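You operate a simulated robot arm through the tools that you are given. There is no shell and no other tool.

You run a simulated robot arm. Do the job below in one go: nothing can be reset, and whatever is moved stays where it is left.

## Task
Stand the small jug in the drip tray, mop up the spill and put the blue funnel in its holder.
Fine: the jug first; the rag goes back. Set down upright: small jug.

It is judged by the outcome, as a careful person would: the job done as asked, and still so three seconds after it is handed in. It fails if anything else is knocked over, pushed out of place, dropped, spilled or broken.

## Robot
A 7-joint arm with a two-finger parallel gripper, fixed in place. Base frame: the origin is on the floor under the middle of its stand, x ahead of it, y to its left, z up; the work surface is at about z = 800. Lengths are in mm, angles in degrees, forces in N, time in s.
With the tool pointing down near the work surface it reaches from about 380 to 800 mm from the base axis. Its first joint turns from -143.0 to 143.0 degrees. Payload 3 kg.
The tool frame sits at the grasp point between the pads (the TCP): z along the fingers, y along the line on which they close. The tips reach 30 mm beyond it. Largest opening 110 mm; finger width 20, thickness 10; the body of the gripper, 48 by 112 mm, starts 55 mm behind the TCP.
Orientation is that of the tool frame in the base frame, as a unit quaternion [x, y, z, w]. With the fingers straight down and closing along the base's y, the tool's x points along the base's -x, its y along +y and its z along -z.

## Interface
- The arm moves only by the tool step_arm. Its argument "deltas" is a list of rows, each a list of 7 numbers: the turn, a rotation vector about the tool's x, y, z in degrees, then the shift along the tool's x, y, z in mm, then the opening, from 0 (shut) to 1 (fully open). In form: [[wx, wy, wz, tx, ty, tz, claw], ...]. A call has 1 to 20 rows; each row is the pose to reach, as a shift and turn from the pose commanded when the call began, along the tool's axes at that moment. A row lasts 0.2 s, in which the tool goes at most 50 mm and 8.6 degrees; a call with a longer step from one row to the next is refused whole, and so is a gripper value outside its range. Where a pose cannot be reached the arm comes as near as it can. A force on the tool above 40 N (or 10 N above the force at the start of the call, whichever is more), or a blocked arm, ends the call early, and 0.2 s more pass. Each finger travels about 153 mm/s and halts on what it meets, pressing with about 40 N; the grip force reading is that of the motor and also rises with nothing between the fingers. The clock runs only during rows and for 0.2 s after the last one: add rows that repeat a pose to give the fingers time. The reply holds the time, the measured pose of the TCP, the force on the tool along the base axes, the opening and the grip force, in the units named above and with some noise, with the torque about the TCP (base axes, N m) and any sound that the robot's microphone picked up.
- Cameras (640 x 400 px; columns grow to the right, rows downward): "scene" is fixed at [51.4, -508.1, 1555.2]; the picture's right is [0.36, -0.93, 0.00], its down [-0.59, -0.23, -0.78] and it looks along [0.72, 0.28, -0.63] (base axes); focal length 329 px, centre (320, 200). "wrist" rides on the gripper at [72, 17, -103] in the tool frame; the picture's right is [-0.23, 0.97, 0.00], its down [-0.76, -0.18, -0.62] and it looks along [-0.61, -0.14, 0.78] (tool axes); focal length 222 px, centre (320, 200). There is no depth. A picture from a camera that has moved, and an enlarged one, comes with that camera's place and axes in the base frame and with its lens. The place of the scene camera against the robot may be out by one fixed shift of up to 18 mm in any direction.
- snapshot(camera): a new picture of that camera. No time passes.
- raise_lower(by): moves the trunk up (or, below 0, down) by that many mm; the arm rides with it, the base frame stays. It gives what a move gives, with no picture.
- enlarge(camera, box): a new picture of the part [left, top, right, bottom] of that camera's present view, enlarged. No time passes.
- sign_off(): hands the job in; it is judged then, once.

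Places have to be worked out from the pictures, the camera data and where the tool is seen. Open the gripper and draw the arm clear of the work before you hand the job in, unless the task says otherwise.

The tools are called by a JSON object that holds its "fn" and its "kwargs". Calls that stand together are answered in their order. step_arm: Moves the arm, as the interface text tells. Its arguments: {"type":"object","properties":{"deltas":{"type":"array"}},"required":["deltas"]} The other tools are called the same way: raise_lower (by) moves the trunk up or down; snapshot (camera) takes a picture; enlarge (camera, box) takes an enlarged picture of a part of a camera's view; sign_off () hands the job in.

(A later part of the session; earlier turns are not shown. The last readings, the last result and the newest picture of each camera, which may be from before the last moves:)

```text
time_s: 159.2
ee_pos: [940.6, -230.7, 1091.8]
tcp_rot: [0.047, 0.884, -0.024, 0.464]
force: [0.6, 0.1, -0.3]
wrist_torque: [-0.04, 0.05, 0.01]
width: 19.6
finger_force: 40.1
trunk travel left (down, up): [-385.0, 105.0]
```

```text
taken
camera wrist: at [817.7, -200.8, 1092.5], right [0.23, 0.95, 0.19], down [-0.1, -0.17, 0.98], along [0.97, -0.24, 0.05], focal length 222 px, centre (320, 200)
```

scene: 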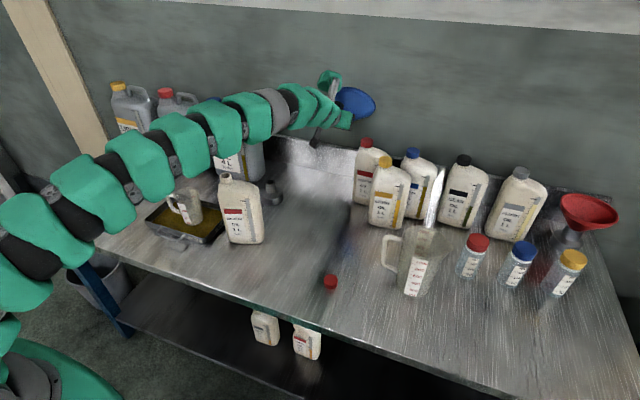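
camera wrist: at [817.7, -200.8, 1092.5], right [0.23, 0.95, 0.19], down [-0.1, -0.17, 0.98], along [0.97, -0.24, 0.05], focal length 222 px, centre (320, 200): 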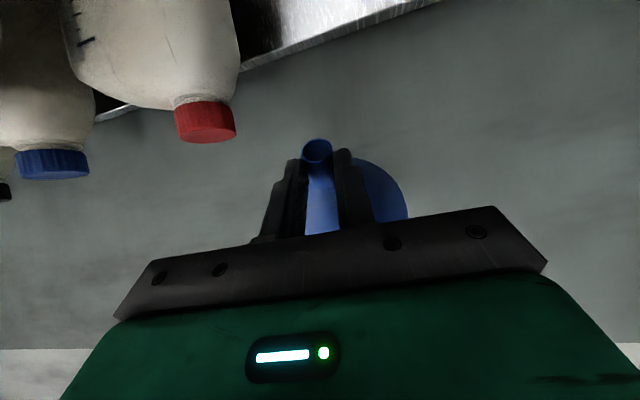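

The funnel is in hand and clear. I'll zoom to see how it is oriented in the grip.

{"fn": "enlarge", "kwargs": {"camera": "scene", "box": [280, 50, 420, 150]}}

{"fn": "enlarge", "kwargs": {"camera": "wrist", "box": [220, 90, 440, 250]}}

```text
4.00 times, centred on (350, 100) of scene
camera zoom: at [51.4, -508.1, 1555.2], right [0.36, -0.93, 0.0], down [-0.59, -0.23, -0.78], along [0.72, 0.28, -0.63], focal length 1317 px, centre (200, 600)
```

zoom: 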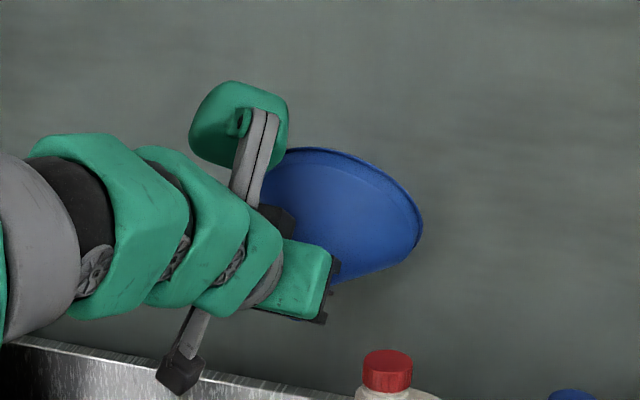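

```text
2.50 times, centred on (330, 170) of wrist
camera zoom: at [817.7, -200.8, 1092.5], right [0.23, 0.95, 0.19], down [-0.1, -0.17, 0.98], along [0.97, -0.24, 0.05], focal length 555 px, centre (295, 275)
```

zoom: 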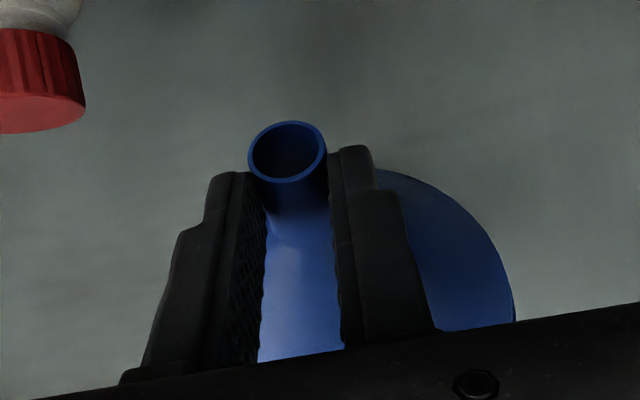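

The funnel is held by its stem end with the mouth pointing forward and up. I'll bring it back toward me over free bench, then lower it to lie down so I can re-grip it by the rim.

{"fn": "step_arm", "kwargs": {"deltas": [[0, 0, 0, 8, -1.5, -12, 0.05], [0, 0, 0, 26, -5, -38, 0.05], [0, 0, 0, 46, -8.6, -66, 0.05], [0, 0, 0, 66, -12.3, -95, 0.05], [0, 0, 0, 86, -16, -124, 0.05], [0, 0, 0, 106, -19.8, -153, 0.05], [0, 0, 0, 124, -23, -179, 0.05], [0, 0, 0, 134, -25, -193, 0.05], [0, 0, 0, 136, -25.4, -196, 0.05], [0, 0, 0, 136, -25.4, -196, 0.05]]}}

{"fn": "snapshot", "kwargs": {"camera": "scene"}}

```text
time_s: 161.4
ee_pos: [700.5, -231.5, 1092.6]
tcp_rot: [0.047, 0.884, -0.023, 0.464]
force: [0.1, 0.0, 0.0]
wrist_torque: [0.05, 0.05, 0.01]
width: 18.5
finger_force: 40.1
trunk travel left (down, up): [-385.0, 105.0]
```

```text
taken
```

scene: 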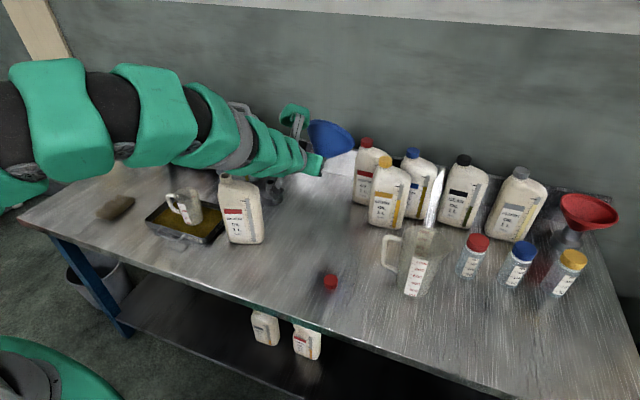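

{"fn": "raise_lower", "kwargs": {"by": -230}}

{"fn": "step_arm", "kwargs": {"deltas": [[0, 0, 0, 14, -2.6, -20, 0.05], [0, 0, 0, 34, -6.4, -49, 0.05], [0, 0, 0, 51, -9.5, -74, 0.05], [0, 0, 0, 56.7, -10.6, -81.7, 0.05], [0, 0, 0, 56.7, -10.6, -81.7, 0.05]]}}

{"fn": "snapshot", "kwargs": {"camera": "scene"}}

{"fn": "snapshot", "kwargs": {"camera": "wrist"}}

```text
time_s: 163.8
ee_pos: [699.6, -230.3, 863.9]
tcp_rot: [0.047, 0.885, -0.023, 0.464]
force: [0.5, -0.6, 0.5]
wrist_torque: [0.02, 0.01, -0.04]
width: 18.3
finger_force: 40.0
trunk travel left (down, up): [-155.0, 335.0]
```

```text
time_s: 165.0
ee_pos: [599.8, -230.9, 861.2]
tcp_rot: [0.048, 0.884, -0.024, 0.464]
force: [-0.3, 0.2, -0.3]
wrist_torque: [0.01, 0.03, 0.0]
width: 18.7
finger_force: 40.0
trunk travel left (down, up): [-155.0, 335.0]
```

```text
taken
```

scene: 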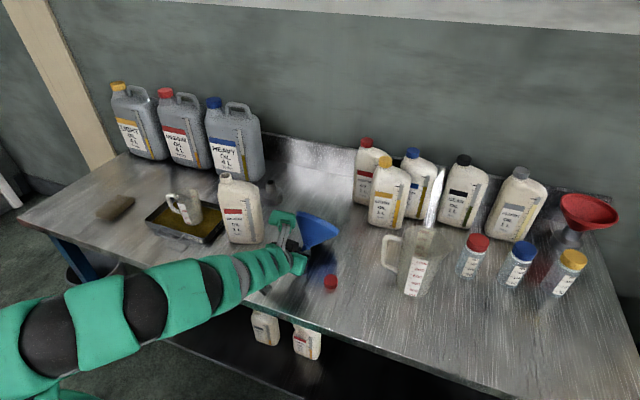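

```text
taken
camera wrist: at [476.7, -201.1, 862.0], right [0.23, 0.95, 0.19], down [-0.1, -0.17, 0.98], along [0.97, -0.24, 0.05], focal length 222 px, centre (320, 200)
```

wrist: 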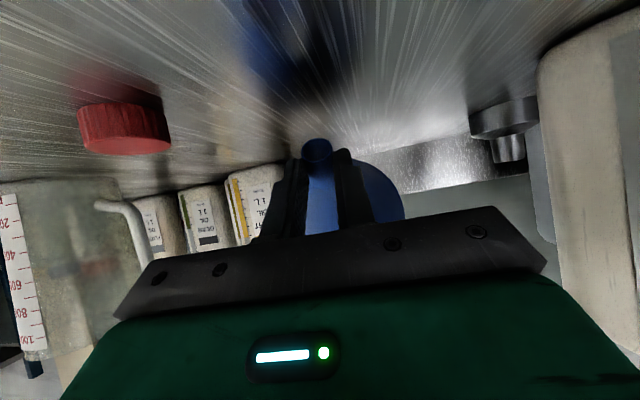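

The funnel is over clear bench. I'll lower it gently until it rests.

{"fn": "step_arm", "kwargs": {"deltas": [[0, 0, 0, 7, 0, 5, 0.05], [0, 0, 0, 14, 0, 9.7, 0.05], [0, 0, 0, 18, 0, 12.5, 0.05], [0, 0, 0, 20.5, 0, 14.3, 0.05], [0, 0, 0, 20.5, 0, 14.3, 0.05]]}}

{"fn": "enlarge", "kwargs": {"camera": "scene", "box": [250, 180, 370, 300]}}

```text
time_s: 166.2
ee_pos: [600.3, -231.6, 837.9]
tcp_rot: [0.046, 0.884, -0.023, 0.464]
force: [0.5, 0.1, -0.3]
wrist_torque: [0.01, 0.05, -0.01]
width: 18.6
finger_force: 40.6
trunk travel left (down, up): [-155.0, 335.0]
```

```text
3.33 times, centred on (310, 240) of scene
camera zoom: at [51.4, -508.1, 1555.2], right [0.36, -0.93, 0.0], down [-0.59, -0.23, -0.78], along [0.72, 0.28, -0.63], focal length 1098 px, centre (353, 67)
```

zoom: 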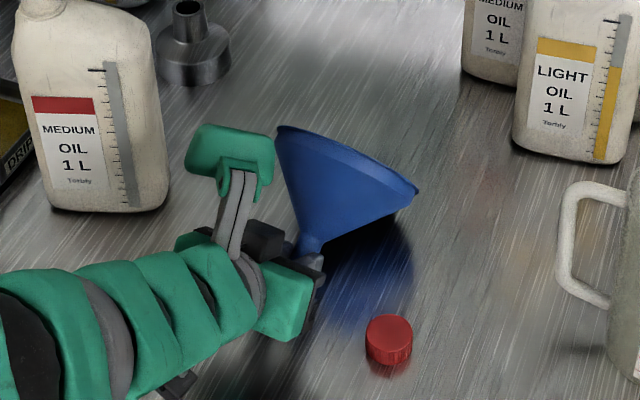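

{"fn": "step_arm", "kwargs": {"deltas": [[0, 0, 0, 1.6, 0, 1.1, 0.05], [0, 0, 0, 3.3, 0, 2.3, 0.05], [0, 0, 0, 4.1, 0, 2.9, 0.05], [0, 0, 0, 4.1, 0, 2.9, 0.05]]}}

```text
time_s: 167.2
ee_pos: [598.3, -231.8, 833.5]
tcp_rot: [0.047, 0.884, -0.023, 0.465]
force: [0.6, -1.4, 11.5]
wrist_torque: [-0.26, -1.08, -0.06]
width: 19.0
finger_force: 39.4
trunk travel left (down, up): [-155.0, 335.0]
```

The rim has touched the bench (contact about 94 mm ahead). I'll ease off slightly and open the fingers gently.

{"fn": "step_arm", "kwargs": {"deltas": [[0, 0, 0, -0.5, 0, -0.3, 0.05], [0, 0, 0, -0.5, 0, -0.3, 0.15], [0, 0, 0, -0.5, 0, -0.3, 0.19], [0, 0, 0, -0.5, 0, -0.3, 0.22], [0, 0, 0, -0.5, 0, -0.3, 0.28], [0, 0, 0, -0.5, 0, -0.3, 0.36], [0, 0, 0, -0.5, 0, -0.3, 0.42], [0, 0, 0, -0.5, 0, -0.3, 0.42]]}}

{"fn": "snapshot", "kwargs": {"camera": "wrist"}}

{"fn": "enlarge", "kwargs": {"camera": "scene", "box": [250, 180, 370, 300]}}

```text
time_s: 169.0
ee_pos: [598.3, -230.7, 832.8]
tcp_rot: [0.048, 0.884, -0.024, 0.464]
force: [0.2, 0.1, -0.3]
wrist_torque: [0.03, 0.01, 0.0]
width: 46.2
finger_force: 0.0
trunk travel left (down, up): [-155.0, 335.0]
```

```text
taken
camera wrist: at [476.7, -201.9, 832.5], right [0.23, 0.95, 0.19], down [-0.1, -0.17, 0.98], along [0.97, -0.24, 0.06], focal length 222 px, centre (320, 200)
```

wrist: 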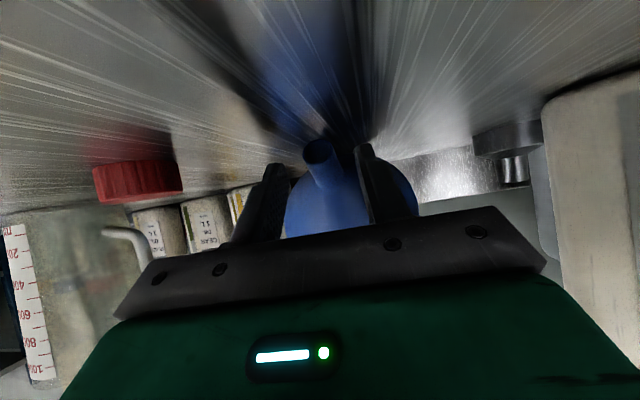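

```text
3.33 times, centred on (310, 240) of scene
camera zoom: at [51.4, -508.1, 1555.2], right [0.36, -0.93, 0.0], down [-0.59, -0.23, -0.78], along [0.72, 0.28, -0.63], focal length 1098 px, centre (353, 67)
```

zoom: 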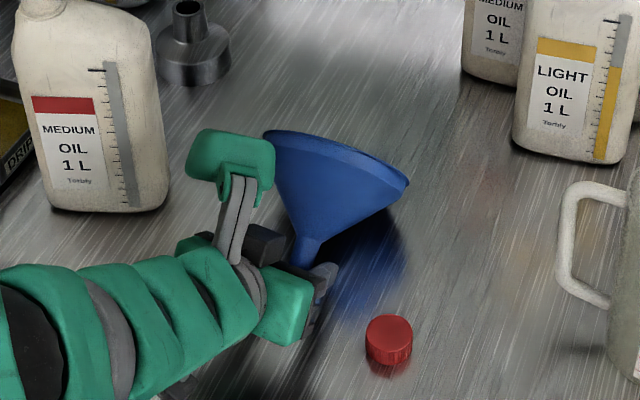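

The funnel lies on the bench. I'll withdraw the fingers backward and up without touching it.

{"fn": "step_arm", "kwargs": {"deltas": [[0, 0, 0, 0, 0, -15, 0.42], [0, 0, 0, 0, 0, -40, 0.42], [0, 0, 0, 0, 0, -70, 0.42], [0, 0, 0, -30, 0, -95, 0.42], [0, 0, 0, -70, 0, -120, 0.42], [0, 0, 0, -110, 0, -145, 0.42], [0, 0, 0, -150, 0, -165, 0.42], [0, 0, 0, -150, 0, -165, 0.42]]}}

{"fn": "snapshot", "kwargs": {"camera": "scene"}}

{"fn": "snapshot", "kwargs": {"camera": "wrist"}}

```text
time_s: 170.8
ee_pos: [548.7, -228.1, 1048.1]
tcp_rot: [0.047, 0.884, -0.023, 0.464]
force: [0.7, -1.1, 0.4]
wrist_torque: [0.06, 0.0, 0.03]
width: 46.2
finger_force: 0.0
trunk travel left (down, up): [-155.0, 335.0]
```

```text
taken
```

scene: 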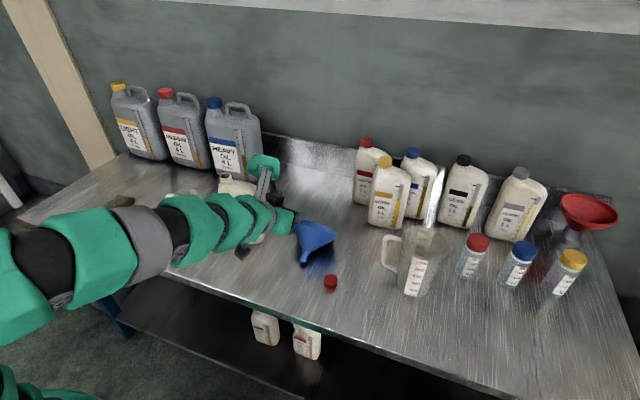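

```text
taken
camera wrist: at [425.9, -198.3, 1048.5], right [0.23, 0.95, 0.19], down [-0.1, -0.17, 0.98], along [0.97, -0.24, 0.06], focal length 222 px, centre (320, 200)
```

wrist: 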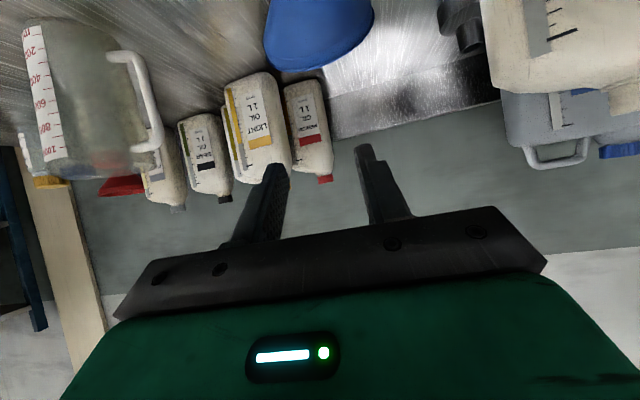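

The funnel rests on open bench. Next I'll put the light-oil bottle back home: its move back is exactly (+77.2, +219.8, 0) mm from where I parked it. I'll go to a pose in front of its cap.

{"fn": "step_arm", "kwargs": {"deltas": [[0, -2, 0, -12, -10, 16, 0.5], [0, -5, 0, -32, -27, 43, 0.55], [0, -8, 0, -53, -45, 72, 0.6], [0, -11, 0, -75, -64, 102, 0.6], [0, -14, 0, -97, -82, 132, 0.6], [0, -17, 0, -118, -100, 160, 0.6], [0, -20, 0, -135, -115, 184, 0.6], [0, -20, 0, -142.4, -121.2, 193.6, 0.6], [0, -20, 0, -142.4, -121.2, 193.6, 0.6]]}}

{"fn": "snapshot", "kwargs": {"camera": "wrist"}}

{"fn": "snapshot", "kwargs": {"camera": "scene"}}

```text
time_s: 172.8
ee_pos: [775.0, -372.4, 1057.9]
tcp_rot: [0.042, 0.79, -0.031, 0.611]
force: [0.6, 0.2, 0.0]
wrist_torque: [0.03, -0.02, -0.04]
width: 66.0
finger_force: 0.0
trunk travel left (down, up): [-155.0, 335.0]
```

```text
taken
camera wrist: at [660.7, -344.6, 1014.4], right [0.16, 0.96, 0.22], down [-0.43, -0.14, 0.89], along [0.89, -0.24, 0.39], focal length 222 px, centre (320, 200)
```

wrist: 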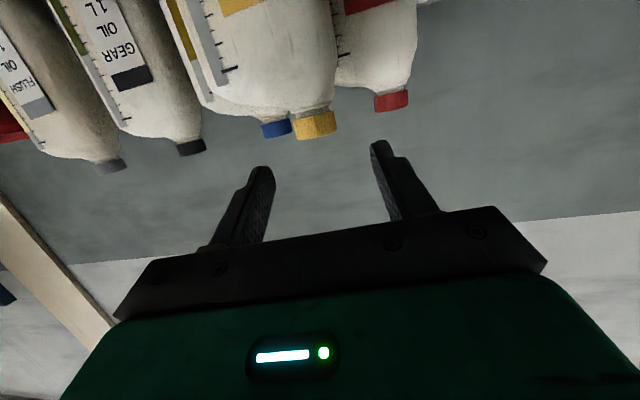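

```text
taken
```

scene: 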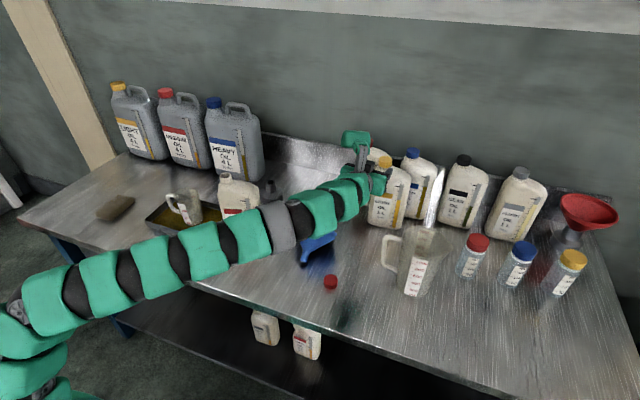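

{"fn": "enlarge", "kwargs": {"camera": "wrist", "box": [220, 40, 420, 200]}}

```text
2.50 times, centred on (320, 120) of wrist
camera zoom: at [660.7, -344.6, 1014.4], right [0.16, 0.96, 0.22], down [-0.43, -0.14, 0.89], along [0.89, -0.24, 0.39], focal length 555 px, centre (320, 400)
```

zoom: 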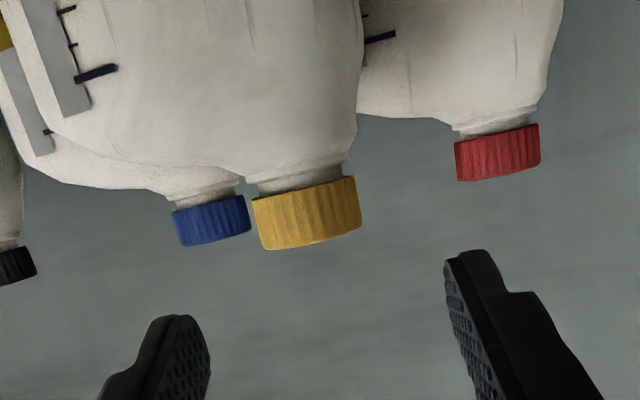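

The cap is on the tool line about 100 mm ahead, 5 mm to -y. I'll advance onto it.

{"fn": "step_arm", "kwargs": {"deltas": [[0, 0, 0, 0, -2, 20, 0.6], [0, 0, 0, 0, -4, 40, 0.6], [0, 0, 0, 0, -4.8, 60, 0.6], [0, 0, 0, 0, -4.8, 78, 0.6], [0, 0, 0, 0, -4.8, 87, 0.6], [0, 0, 0, 0, -4.8, 87, 0.6]]}}

{"fn": "enlarge", "kwargs": {"camera": "wrist", "box": [200, 80, 440, 240]}}

{"fn": "enlarge", "kwargs": {"camera": "scene", "box": [330, 120, 460, 250]}}

```text
time_s: 174.2
ee_pos: [858.6, -386.4, 1034.4]
tcp_rot: [0.042, 0.79, -0.031, 0.611]
force: [-0.1, -0.6, 0.5]
wrist_torque: [0.01, -0.01, 0.0]
width: 66.2
finger_force: 0.0
trunk travel left (down, up): [-155.0, 335.0]
```

```text
2.50 times, centred on (320, 160) of wrist
camera zoom: at [743.9, -357.7, 991.6], right [0.16, 0.96, 0.22], down [-0.43, -0.14, 0.89], along [0.89, -0.24, 0.39], focal length 555 px, centre (320, 300)
```

zoom: 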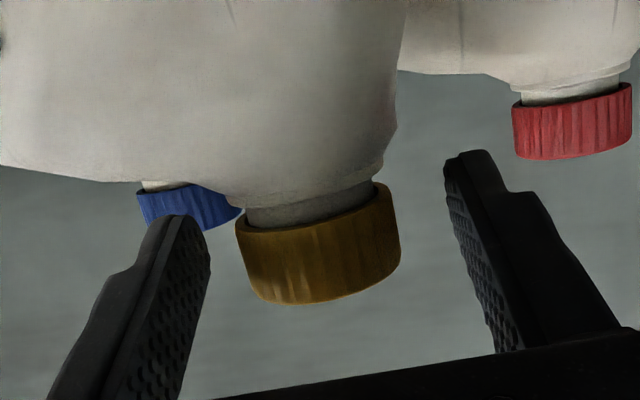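

```text
3.08 times, centred on (395, 185) of scene
camera zoom: at [51.4, -508.1, 1555.2], right [0.36, -0.93, 0.0], down [-0.59, -0.23, -0.78], along [0.72, 0.28, -0.63], focal length 1013 px, centre (89, 246)
```

zoom: 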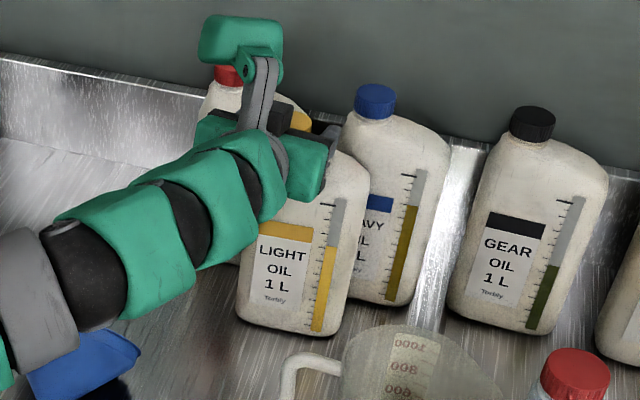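

{"fn": "step_arm", "kwargs": {"deltas": [[0, 0, 0, 0, 0, 0, 0.5], [0, 0, 0, 0, 0, 0, 0.44], [0, 0, 0, 0, 0, 0, 0.4], [0, 0, 0, 0, 0, 0, 0.37], [0, 0, 0, 0, 0, 0, 0.33], [0, 0, 0, 0, 0, 0, 0.25], [0, 0, 0, 0, 0, 0, 0.25]]}}

{"fn": "enlarge", "kwargs": {"camera": "wrist", "box": [200, 80, 440, 240]}}

```text
time_s: 175.8
ee_pos: [858.7, -385.9, 1033.4]
tcp_rot: [0.043, 0.79, -0.032, 0.611]
force: [0.2, -1.8, 0.0]
wrist_torque: [0.01, -0.01, -0.02]
width: 35.0
finger_force: 39.8
trunk travel left (down, up): [-155.0, 335.0]
```

```text
2.50 times, centred on (320, 160) of wrist
camera zoom: at [743.8, -357.7, 991.5], right [0.16, 0.96, 0.22], down [-0.43, -0.14, 0.89], along [0.89, -0.24, 0.39], focal length 555 px, centre (320, 300)
```

zoom: 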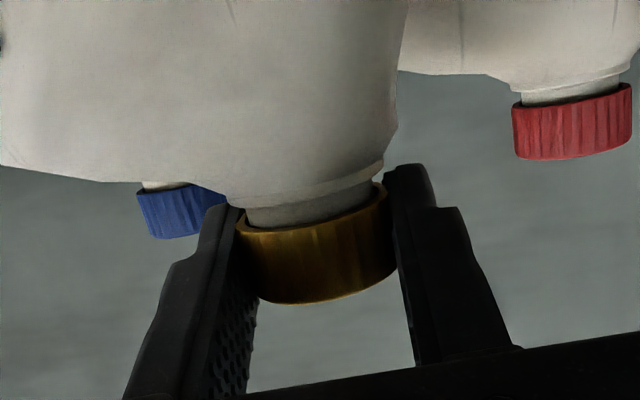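

The cap is held again with the bottle unmoved. I'll lift 70 mm, move +219.8 mm in y, then check.

{"fn": "step_arm", "kwargs": {"deltas": [[0, 0, 0, -5, 0, -1.3, 0.25], [0, 0, 0, -20, 0, -5.2, 0.25], [0, 0, 0, -45, 0.1, -11.7, 0.25], [0, 0, 0, -67.8, 0.1, -17.6, 0.25], [0, 0, 0, -67.4, 14, -19, 0.25], [0, 0, 0, -66.6, 40, -21.8, 0.25], [0, 0, 0, -65.8, 68, -24.6, 0.25], [0, 0, 0, -65, 97, -27.6, 0.25], [0, 0, 0, -64.2, 126, -30.6, 0.25], [0, 0, 0, -63.3, 155, -33.7, 0.25], [0, 0, 0, -62.5, 184, -36.7, 0.25], [0, 0, 0, -61.7, 207, -39, 0.25], [0, 0, 0, -61.4, 218.6, -40.3, 0.25], [0, 0, 0, -61.4, 218.6, -40.3, 0.25]]}}

{"fn": "snapshot", "kwargs": {"camera": "scene"}}

{"fn": "snapshot", "kwargs": {"camera": "wrist"}}

```text
time_s: 178.8
ee_pos: [857.7, -166.7, 1101.7]
tcp_rot: [0.042, 0.79, -0.031, 0.611]
force: [0.4, -0.2, -7.2]
wrist_torque: [0.17, 0.1, 0.0]
width: 34.5
finger_force: 40.2
trunk travel left (down, up): [-155.0, 335.0]
```

```text
taken
```

scene: 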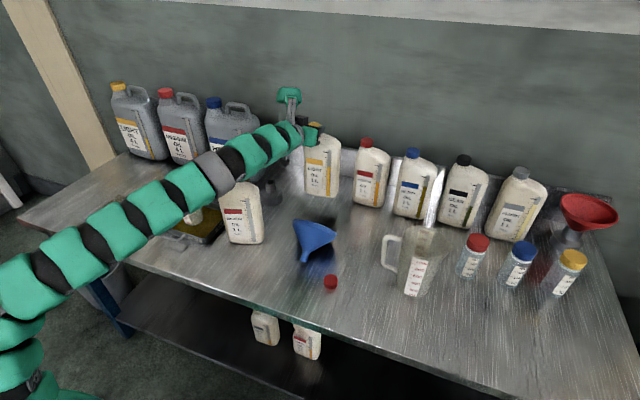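

```text
taken
camera wrist: at [743.5, -137.7, 1059.4], right [0.16, 0.96, 0.22], down [-0.43, -0.14, 0.89], along [0.89, -0.24, 0.39], focal length 222 px, centre (320, 200)
```

wrist: 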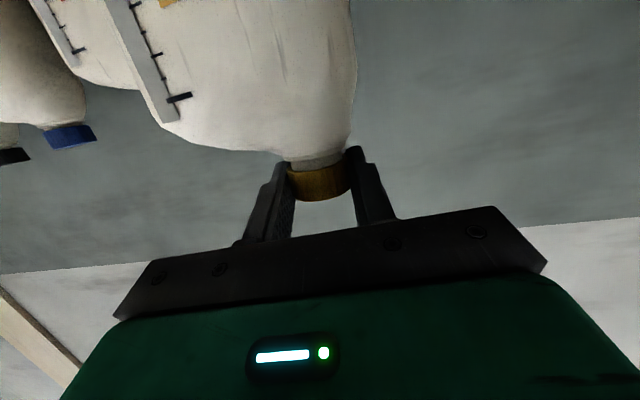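

Now forward 77.2 mm above its home spot, then down to 10 mm above the bench.

{"fn": "step_arm", "kwargs": {"deltas": [[0, 0, 0, -4, 1.7, 15, 0.25], [0, 0, 0, -10, 4.3, 39, 0.25], [0, 0, 0, -16, 6.9, 62, 0.25], [0, 0, 0, -19.3, 8.3, 74.3, 0.25], [0, 0, 0, -10, 8.3, 76.7, 0.25], [0, 0, 0, 10, 8.2, 82, 0.25], [0, 0, 0, 28, 8.1, 86.6, 0.25], [0, 0, 0, 38.8, 8.1, 89.4, 0.25], [0, 0, 0, 38.8, 8.1, 89.4, 0.25]]}}

{"fn": "enlarge", "kwargs": {"camera": "scene", "box": [270, 100, 400, 220]}}

```text
time_s: 180.8
ee_pos: [935.8, -165.7, 1043.1]
tcp_rot: [0.042, 0.791, -0.03, 0.61]
force: [0.6, -0.5, -7.4]
wrist_torque: [0.16, 0.09, -0.03]
width: 34.7
finger_force: 39.7
trunk travel left (down, up): [-155.0, 335.0]
```

```text
3.33 times, centred on (335, 160) of scene
camera zoom: at [51.4, -508.1, 1555.2], right [0.36, -0.93, 0.0], down [-0.59, -0.23, -0.78], along [0.72, 0.28, -0.63], focal length 1098 px, centre (270, 333)
```

zoom: 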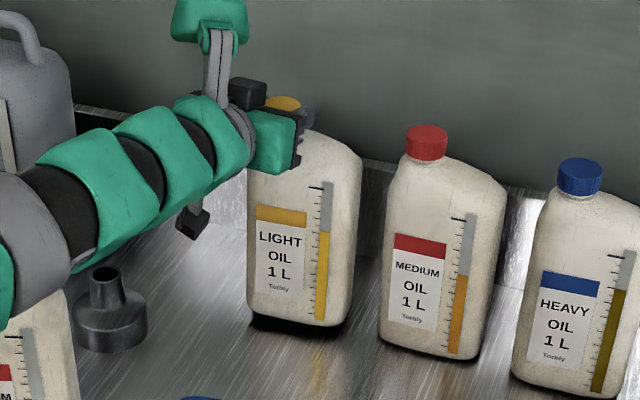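

{"fn": "step_arm", "kwargs": {"deltas": [[0, 0, 0, 2.9, 0, 0.8, 0.25], [0, 0, 0, 5.8, 0, 1.5, 0.25], [0, 0, 0, 7.3, 0, 1.9, 0.25], [0, 0, 0, 7.3, 0, 1.9, 0.25]]}}

```text
time_s: 181.8
ee_pos: [936.3, -166.8, 1036.6]
tcp_rot: [0.042, 0.791, -0.03, 0.609]
force: [-0.3, -0.1, -5.9]
wrist_torque: [0.16, 0.08, -0.02]
width: 34.5
finger_force: 40.0
trunk travel left (down, up): [-155.0, 335.0]
```

{"fn": "step_arm", "kwargs": {"deltas": [[0, 0, 0, 1, 0, 0.25, 0.25], [0, 0, 0, 1.9, 0, 0.5, 0.25], [0, 0, 0, 1.9, 0, 0.5, 0.25]]}}

```text
time_s: 182.6
ee_pos: [934.8, -166.1, 1035.2]
tcp_rot: [0.042, 0.79, -0.031, 0.611]
force: [1.1, 1.2, 0.6]
wrist_torque: [0.05, -0.05, 0.04]
width: 34.4
finger_force: 40.1
trunk travel left (down, up): [-155.0, 335.0]
```

The bench now bears the bottle. I'll open slowly and wide.

{"fn": "step_arm", "kwargs": {"deltas": [[0, 0, 0, 0, 0, 0, 0.32], [0, 0, 0, 0, 0, 0, 0.34], [0, 0, 0, 0, 0, 0, 0.38], [0, 0, 0, 0, 0, 0, 0.46], [0, 0, 0, 0, 0, 0, 0.6], [0, 0, 0, 0, 0, 0, 0.72], [0, 0, 0, 0, 0, 0, 0.72]]}}

{"fn": "enlarge", "kwargs": {"camera": "wrist", "box": [200, 80, 440, 240]}}

{"fn": "enlarge", "kwargs": {"camera": "scene", "box": [270, 100, 400, 220]}}

```text
time_s: 184.2
ee_pos: [934.6, -167.1, 1035.2]
tcp_rot: [0.042, 0.79, -0.031, 0.611]
force: [-0.6, 0.0, 0.7]
wrist_torque: [-0.01, -0.02, 0.01]
width: 79.1
finger_force: 0.1
trunk travel left (down, up): [-155.0, 335.0]
```

```text
2.50 times, centred on (320, 160) of wrist
camera zoom: at [820.7, -138.0, 992.1], right [0.16, 0.96, 0.22], down [-0.43, -0.14, 0.89], along [0.89, -0.24, 0.39], focal length 555 px, centre (320, 300)
```

zoom: 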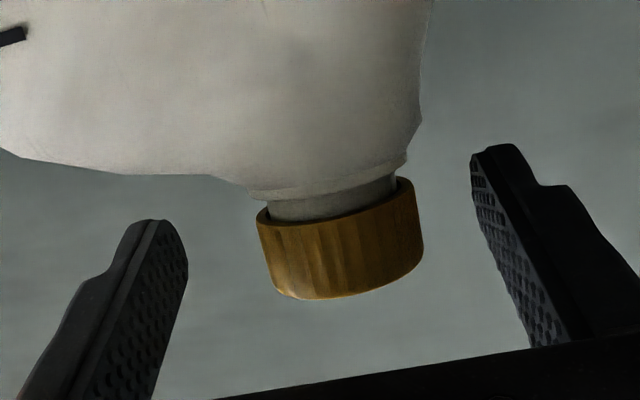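

```text
3.33 times, centred on (335, 160) of scene
camera zoom: at [51.4, -508.1, 1555.2], right [0.36, -0.93, 0.0], down [-0.59, -0.23, -0.78], along [0.72, 0.28, -0.63], focal length 1098 px, centre (270, 333)
```

zoom: 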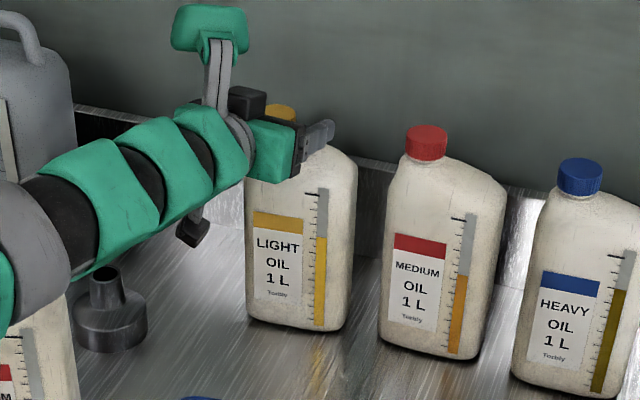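

The light bottle stands exactly where it was (same pixels as before). I'll withdraw straight back, then over toward the parked empty bottle.

{"fn": "step_arm", "kwargs": {"deltas": [[0, 0, 0, 0, 0, -15, 0.72], [0, 0, 0, 0, 0, -40, 0.72], [0, 0, 0, 0, 0, -75, 0.72], [0, 0, 0, -10, 0, -115, 0.72], [0, 0, 0, -40, 0, -155, 0.72], [0, 0, 0, -80, 0, -180, 0.72], [0, 0, 0, -120, 0, -200, 0.72], [0, 0, 0, -160, 0, -215, 0.72], [0, 0, 0, -160, 0, -215, 0.72]]}}

{"fn": "snapshot", "kwargs": {"camera": "scene"}}

{"fn": "snapshot", "kwargs": {"camera": "wrist"}}

```text
time_s: 186.2
ee_pos: [769.2, -148.9, 1247.1]
tcp_rot: [0.042, 0.79, -0.031, 0.611]
force: [-0.4, -0.2, 0.2]
wrist_torque: [-0.02, 0.03, 0.01]
width: 79.3
finger_force: 0.1
trunk travel left (down, up): [-155.0, 335.0]
```

```text
taken
```

scene: 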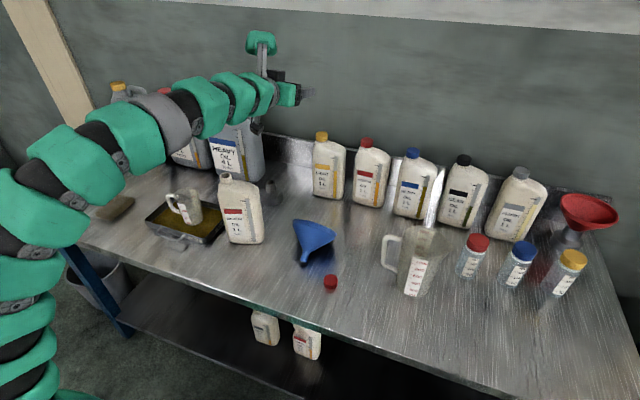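

```text
taken
camera wrist: at [655.5, -121.8, 1203.6], right [0.16, 0.96, 0.22], down [-0.43, -0.14, 0.89], along [0.89, -0.24, 0.39], focal length 222 px, centre (320, 200)
```

wrist: 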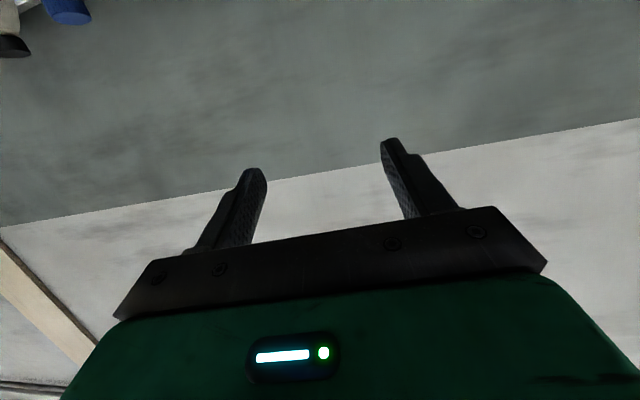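

The rear row is restored. Next I'll return the empty medium bottle: I'll move above its neck with the tool nearly vertical (20° pitch).

{"fn": "step_arm", "kwargs": {"deltas": [[0, 6.5, 0, 14, 14, -13, 0.72], [0, 13.5, 0, 30, 31, -28, 0.65], [0, 20.5, 0, 48, 49, -45, 0.6], [0, 27.5, 0, 66, 68, -62, 0.55], [0, 34.5, 0, 84, 87, -79, 0.5], [0, 41.5, 0, 102, 105, -96, 0.5], [0, 48.5, 0, 120, 124, -113, 0.5], [0, 55, 0, 133, 137, -125, 0.5], [0, 55, 0, 133, 137, -125, 0.5]]}}

{"fn": "snapshot", "kwargs": {"camera": "wrist"}}

{"fn": "snapshot", "kwargs": {"camera": "scene"}}

```text
time_s: 188.2
ee_pos: [628.6, 2.9, 1147.0]
tcp_rot: [0.052, 0.983, -0.008, 0.177]
force: [-0.1, 1.0, -0.6]
wrist_torque: [0.01, 0.02, 0.04]
width: 55.0
finger_force: 0.1
trunk travel left (down, up): [-155.0, 335.0]
```

```text
taken
camera wrist: at [529.3, 30.6, 1218.9], right [0.31, 0.95, 0.08], down [0.47, -0.23, 0.85], along [0.82, -0.23, -0.52], focal length 222 px, centre (320, 200)
```

wrist: 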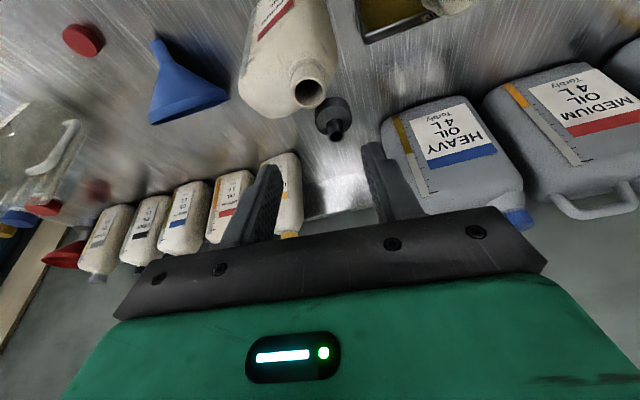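

```text
taken
```

scene: 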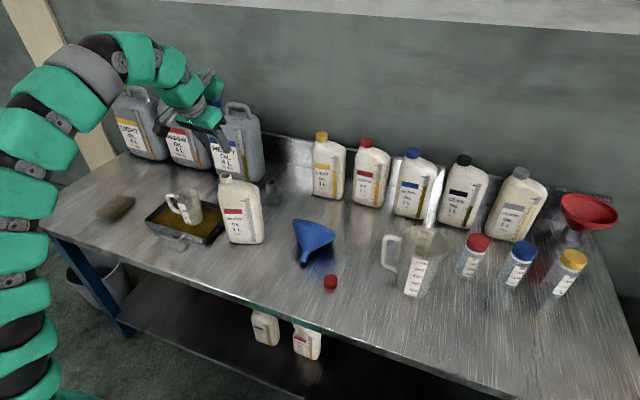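

The neck is near (638, 0). I'll lower the open fingers straight down around it.

{"fn": "step_arm", "kwargs": {"deltas": [[0, 0, 0, 9, -1, 24, 0.5], [0, 0, 0, 18, -2, 50, 0.5], [0, 0, 0, 26, -2.3, 74, 0.5], [0, 0, 0, 31, -2.3, 87, 0.5], [0, 0, 0, 32.8, -2.3, 91.9, 0.5], [0, 0, 0, 32.8, -2.3, 91.9, 0.5]]}}

{"fn": "enlarge", "kwargs": {"camera": "wrist", "box": [200, 80, 440, 240]}}

{"fn": "enlarge", "kwargs": {"camera": "scene", "box": [170, 110, 300, 260]}}

```text
time_s: 189.6
ee_pos: [631.4, -0.1, 1050.3]
tcp_rot: [0.052, 0.983, -0.008, 0.177]
force: [0.5, 0.1, 0.1]
wrist_torque: [-0.01, -0.01, 0.02]
width: 55.1
finger_force: 0.1
trunk travel left (down, up): [-155.0, 335.0]
```

```text
2.50 times, centred on (320, 160) of wrist
camera zoom: at [530.8, 27.9, 1122.4], right [0.31, 0.95, 0.08], down [0.48, -0.23, 0.85], along [0.82, -0.23, -0.52], focal length 555 px, centre (320, 300)
```

zoom: 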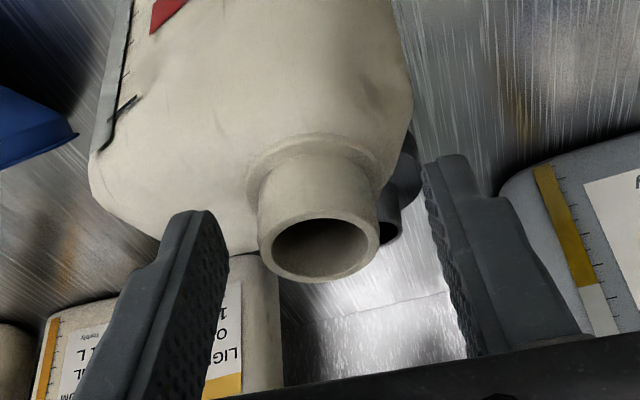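

```text
2.67 times, centred on (235, 185) of scene
camera zoom: at [51.4, -508.1, 1555.2], right [0.36, -0.93, 0.0], down [-0.59, -0.23, -0.78], along [0.72, 0.28, -0.63], focal length 878 px, centre (547, 240)
```

zoom: 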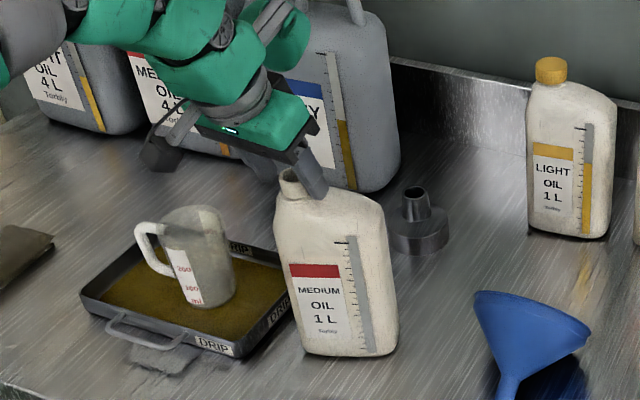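

The neck is centred between the fingers. I'll close on it.

{"fn": "step_arm", "kwargs": {"deltas": [[0, 0, 0, 0, 0, 0, 0.42], [0, 0, 0, 0, 0, 0, 0.36], [0, 0, 0, 0, 0, 0, 0.31], [0, 0, 0, 0, 0, 0, 0.27], [0, 0, 0, 0, 0, 0, 0.2], [0, 0, 0, 0, 0, 0, 0.14], [0, 0, 0, 0, 0, 0, 0.14]]}}

{"fn": "enlarge", "kwargs": {"camera": "wrist", "box": [200, 80, 440, 240]}}

```text
time_s: 191.2
ee_pos: [629.9, 0.9, 1050.1]
tcp_rot: [0.052, 0.983, -0.008, 0.177]
force: [-0.3, 0.8, -0.6]
wrist_torque: [0.02, -0.01, -0.04]
width: 28.3
finger_force: 40.0
trunk travel left (down, up): [-155.0, 335.0]
```

```text
2.50 times, centred on (320, 160) of wrist
camera zoom: at [530.9, 27.8, 1122.6], right [0.31, 0.95, 0.08], down [0.48, -0.23, 0.85], along [0.82, -0.23, -0.52], focal length 555 px, centre (320, 300)
```

zoom: 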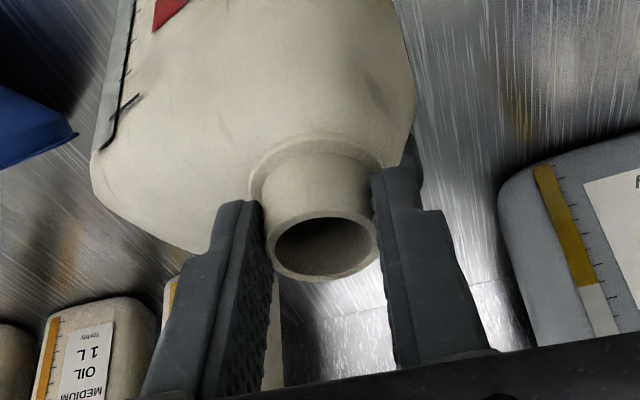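

The neck is gripped (28 mm). I'll lift the bottle straight up with the trunk by 180 mm.

{"fn": "raise_lower", "kwargs": {"by": 180}}

{"fn": "snapshot", "kwargs": {"camera": "scene"}}

```text
time_s: 193.2
ee_pos: [629.9, 1.5, 1229.0]
tcp_rot: [0.053, 0.983, -0.008, 0.177]
force: [-0.6, -0.4, -0.6]
wrist_torque: [0.01, -0.02, -0.03]
width: 28.5
finger_force: 39.2
trunk travel left (down, up): [-335.0, 155.0]
```

```text
taken
```

scene: 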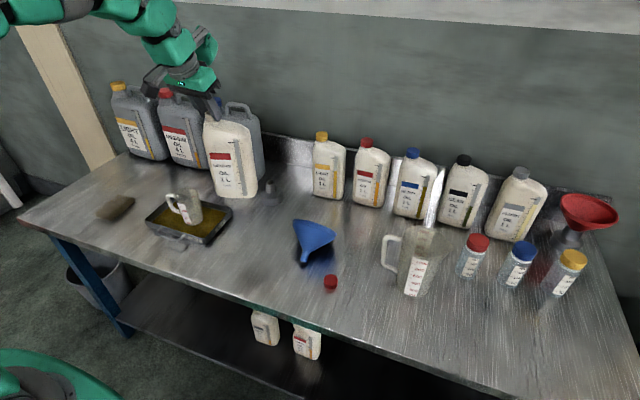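

The bottle is up and straight. I'll carry it to above its original place while turning it about -10° to restore its facing.

{"fn": "step_arm", "kwargs": {"deltas": [[0.2, 0, 0.5, -8, -12, 3, 0.14], [0.6, 0, 1.6, -24, -37, 9, 0.14], [1, 0, 2.7, -41, -64, 16, 0.14], [1.4, 0, 3.8, -58, -92, 23, 0.14], [1.8, 0, 4.9, -75, -120, 30, 0.14], [2.2, 0, 6, -92, -148, 37, 0.14], [2.6, 0, 7.1, -109, -176, 44, 0.14], [3, 0, 8.2, -126, -204, 52, 0.14], [3.4, 0, 9.2, -142, -230, 62, 0.14], [3.66, 0, 9.85, -150, -245, 76, 0.14], [3.66, 0, 9.85, -145.7, -249.4, 90.7, 0.14], [3.66, 0, 9.85, -145.7, -249.4, 90.7, 0.14]]}}

{"fn": "snapshot", "kwargs": {"camera": "scene"}}

{"fn": "snapshot", "kwargs": {"camera": "wrist"}}

```text
time_s: 195.8
ee_pos: [765.8, -264.9, 1191.0]
tcp_rot: [0.142, 0.974, -0.024, 0.174]
force: [0.1, 0.2, -1.1]
wrist_torque: [0.06, 0.04, 0.0]
width: 28.1
finger_force: 39.9
out of reach, approached as far as the arm can: row 9, 10, 11, 12
trunk travel left (down, up): [-335.0, 155.0]
```

```text
taken
```

scene: 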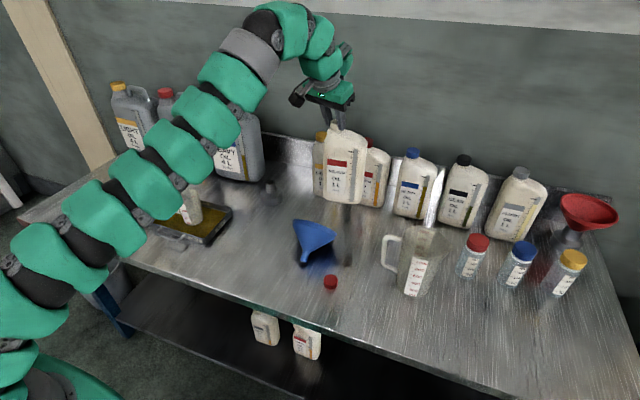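

```text
taken
camera wrist: at [672.1, -218.9, 1264.2], right [0.48, 0.87, 0.08], down [0.43, -0.31, 0.85], along [0.77, -0.37, -0.52], focal length 222 px, centre (320, 200)
```

wrist: 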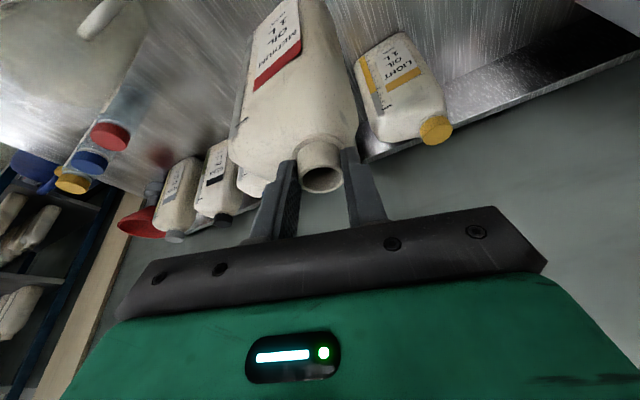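

It's slightly beyond reach at this height but will be within reach lower down. I'll lower part-way and check clearance to the funnel.

{"fn": "step_arm", "kwargs": {"deltas": [[0, 0, 0, 7, 0, 19, 0.14], [0, 0, 0, 15, 0, 40, 0.14], [0, 0, 0, 23, 0, 62, 0.14], [0, 0, 0, 30, -0.3, 81, 0.14], [0, 0, 0, 34.6, -0.3, 93.8, 0.14], [0, 0, 0, 34.6, -0.3, 93.8, 0.14]]}}

{"fn": "enlarge", "kwargs": {"camera": "scene", "box": [260, 120, 420, 280]}}

{"fn": "snapshot", "kwargs": {"camera": "wrist"}}

```text
time_s: 197.2
ee_pos: [766.9, -263.3, 1091.4]
tcp_rot: [0.142, 0.974, -0.024, 0.175]
force: [0.8, -0.7, -1.1]
wrist_torque: [0.02, -0.02, -0.01]
width: 28.4
finger_force: 40.1
trunk travel left (down, up): [-335.0, 155.0]
```

```text
2.50 times, centred on (340, 200) of scene
camera zoom: at [51.4, -508.1, 1555.2], right [0.36, -0.93, 0.0], down [-0.59, -0.23, -0.78], along [0.72, 0.28, -0.63], focal length 823 px, centre (270, 200)
```

zoom: 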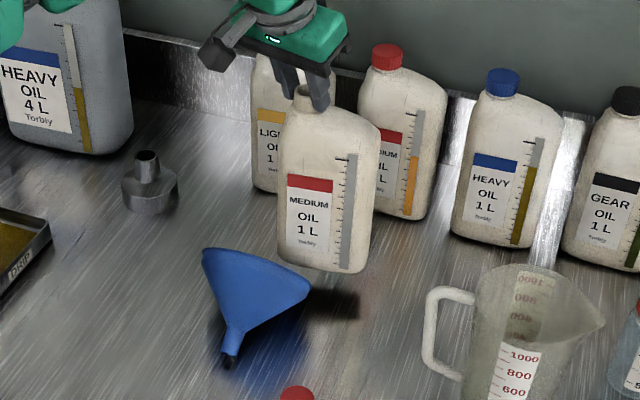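

```text
taken
camera wrist: at [673.2, -218.7, 1163.8], right [0.48, 0.87, 0.08], down [0.43, -0.31, 0.85], along [0.77, -0.37, -0.52], focal length 222 px, centre (320, 200)
```

wrist: 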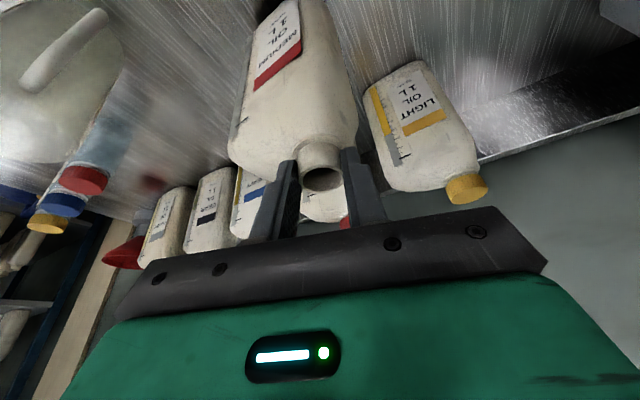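

Clear of the funnel. I'll compare against the very first picture using the identical zoom box before choosing the exact set-down point.

{"fn": "enlarge", "kwargs": {"camera": "scene", "box": [300, 120, 380, 260]}}

```text
2.86 times, centred on (340, 190) of scene
camera zoom: at [51.4, -508.1, 1555.2], right [0.36, -0.93, 0.0], down [-0.59, -0.23, -0.78], along [0.72, 0.28, -0.63], focal length 941 px, centre (263, 229)
```

zoom: 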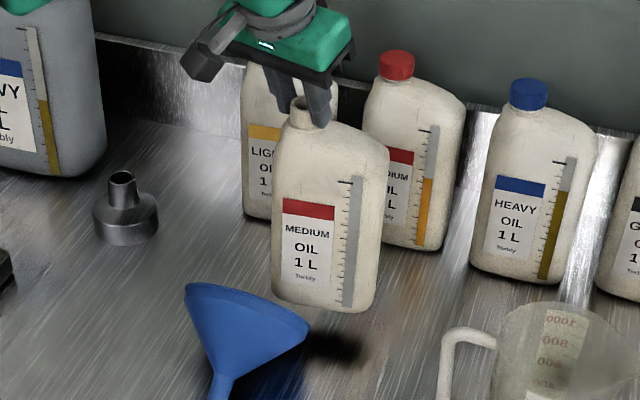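

The comparison shows the funnel now lies partly on the bottle's original footprint. So for the moment I'll set the bottle down about 33 mm behind its home position (neck near (800, -276)), correcting its yaw and tilt, and finish the placement after the funnel is in its holder.

{"fn": "step_arm", "kwargs": {"deltas": [[1.2, -0.2, 1.5, -6, 0, 2.5, 0.14], [2.4, -0.4, 3, -12, -0.5, 5, 0.14], [3.5, -0.6, 4.5, -19, -0.8, 7.5, 0.14], [4.5, -0.7, 5.8, -25.1, -1, 9.3, 0.14], [4.5, -0.7, 5.8, -21, -1, 20, 0.14], [4.5, -0.7, 5.8, -16.1, -1.1, 33.7, 0.14], [4.5, -0.7, 5.8, -16.1, -1.1, 33.7, 0.14]]}}

{"fn": "enlarge", "kwargs": {"camera": "scene", "box": [300, 120, 380, 260]}}

```text
time_s: 198.8
ee_pos: [791.8, -273.1, 1066.2]
tcp_rot: [0.198, 0.963, -0.054, 0.176]
force: [-0.5, -0.3, -1.3]
wrist_torque: [0.0, 0.02, 0.01]
width: 28.4
finger_force: 39.9
trunk travel left (down, up): [-335.0, 155.0]
```

```text
2.86 times, centred on (340, 190) of scene
camera zoom: at [51.4, -508.1, 1555.2], right [0.36, -0.93, 0.0], down [-0.59, -0.23, -0.78], along [0.72, 0.28, -0.63], focal length 941 px, centre (263, 229)
```

zoom: 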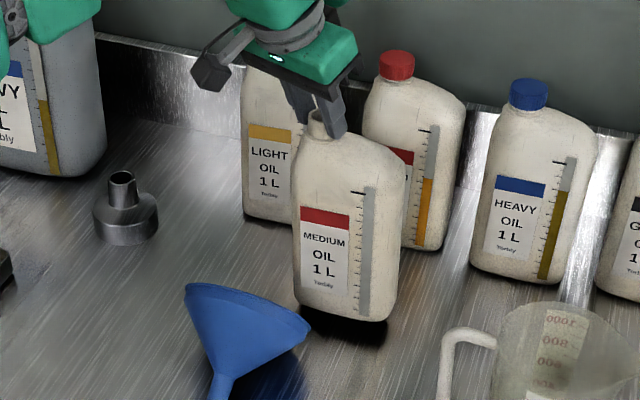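

{"fn": "step_arm", "kwargs": {"deltas": [[0, 0, 0, 1.8, 0.2, 4.7, 0.14], [0, 0, 0, 3.6, 0.3, 9.3, 0.14], [0, 0, 0, 4.7, 0.4, 12.1, 0.14], [0, 0, 0, 4.7, 0.4, 12.1, 0.14]]}}

```text
time_s: 199.8
ee_pos: [791.8, -272.4, 1051.9]
tcp_rot: [0.198, 0.963, -0.054, 0.177]
force: [-0.4, 0.5, -0.7]
wrist_torque: [0.0, 0.03, 0.0]
width: 28.2
finger_force: 40.3
trunk travel left (down, up): [-335.0, 155.0]
```

{"fn": "step_arm", "kwargs": {"deltas": [[0, 0, 0, 0.5, 0, 1.4, 0.14], [0, 0, 0, 0.9, 0.1, 2.3, 0.14], [0, 0, 0, 0.9, 0.1, 2.3, 0.14]]}}

```text
time_s: 200.6
ee_pos: [791.7, -270.6, 1050.1]
tcp_rot: [0.198, 0.963, -0.054, 0.176]
force: [0.0, 0.0, -0.4]
wrist_torque: [-0.03, 0.02, 0.0]
width: 27.9
finger_force: 40.6
trunk travel left (down, up): [-335.0, 155.0]
```

{"fn": "step_arm", "kwargs": {"deltas": [[0, 0, 0, 0.4, 0, 1, 0.14], [0, 0, 0, 0.8, 0.1, 1.9, 0.14], [0, 0, 0, 0.8, 0.1, 1.9, 0.14]]}}

```text
time_s: 201.4
ee_pos: [790.2, -272.9, 1048.9]
tcp_rot: [0.197, 0.963, -0.055, 0.178]
force: [-0.6, 0.3, 13.1]
wrist_torque: [0.2, -0.04, -0.01]
width: 28.4
finger_force: 39.8
trunk travel left (down, up): [-335.0, 155.0]
```

Contact with 13 N. I'll ease off a little and release slowly.

{"fn": "step_arm", "kwargs": {"deltas": [[0, 0, 0, -0.3, 0, -0.8, 0.14], [0, 0, 0, -0.3, 0, -0.8, 0.255], [0, 0, 0, -0.3, 0, -0.8, 0.265], [0, 0, 0, -0.3, 0, -0.8, 0.28], [0, 0, 0, -0.3, 0, -0.8, 0.31], [0, 0, 0, -0.3, 0, -0.8, 0.38], [0, 0, 0, -0.3, 0, -0.8, 0.5], [0, 0, 0, -0.3, 0, -0.8, 0.5]]}}

{"fn": "enlarge", "kwargs": {"camera": "scene", "box": [300, 120, 380, 260]}}

{"fn": "enlarge", "kwargs": {"camera": "wrist", "box": [200, 80, 440, 240]}}

```text
time_s: 203.2
ee_pos: [791.2, -271.3, 1047.8]
tcp_rot: [0.197, 0.963, -0.054, 0.176]
force: [-0.1, 0.7, 0.2]
wrist_torque: [-0.01, 0.0, 0.01]
width: 54.8
finger_force: 0.1
trunk travel left (down, up): [-335.0, 155.0]
```

```text
2.86 times, centred on (340, 190) of scene
camera zoom: at [51.4, -508.1, 1555.2], right [0.36, -0.93, 0.0], down [-0.59, -0.23, -0.78], along [0.72, 0.28, -0.63], focal length 941 px, centre (263, 229)
```

zoom: 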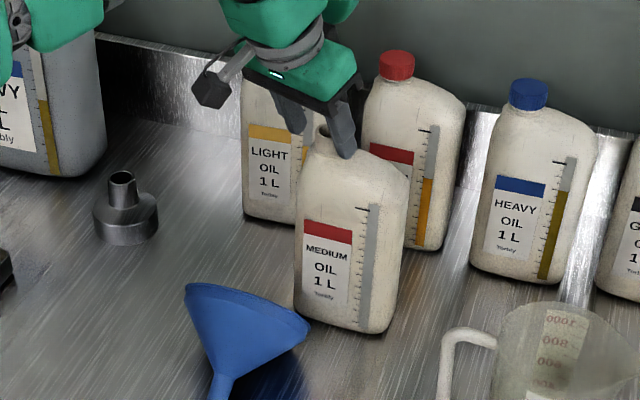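

```text
2.50 times, centred on (320, 160) of wrist
camera zoom: at [704.7, -213.0, 1119.2], right [0.58, 0.81, 0.05], down [0.39, -0.33, 0.86], along [0.71, -0.48, -0.5], focal length 555 px, centre (320, 300)
```

zoom: 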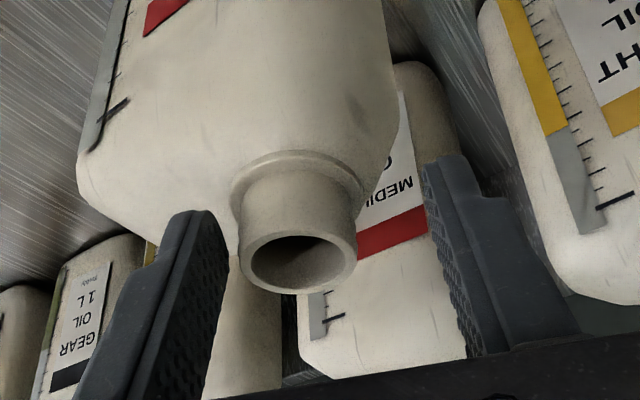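

The bottle stands, facing as originally; final adjustment needed later is about (-31, +2.5) mm. I'll lift the fingers straight off and go look at the funnel from above.

{"fn": "step_arm", "kwargs": {"deltas": [[0, 0, 0, -4, -0.3, -9, 0.5], [0, 0, 0, -11, -1, -28, 0.5], [0, 0, 0, -22, -2, -56, 0.5], [0, 0, 0, -36, -3.4, -93, 0.5], [0, 0, 0, -36, -3.4, -93, 0.5]]}}

{"fn": "snapshot", "kwargs": {"camera": "scene"}}

```text
time_s: 204.4
ee_pos: [786.6, -269.9, 1144.8]
tcp_rot: [0.197, 0.963, -0.055, 0.177]
force: [-0.3, 0.2, 0.6]
wrist_torque: [-0.04, 0.0, -0.01]
width: 55.1
finger_force: 0.1
out of reach, approached as far as the arm can: row 4, 5
trunk travel left (down, up): [-335.0, 155.0]
```

```text
taken
```

scene: 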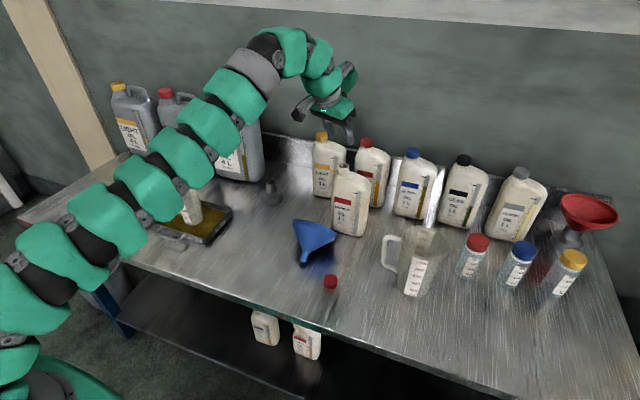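

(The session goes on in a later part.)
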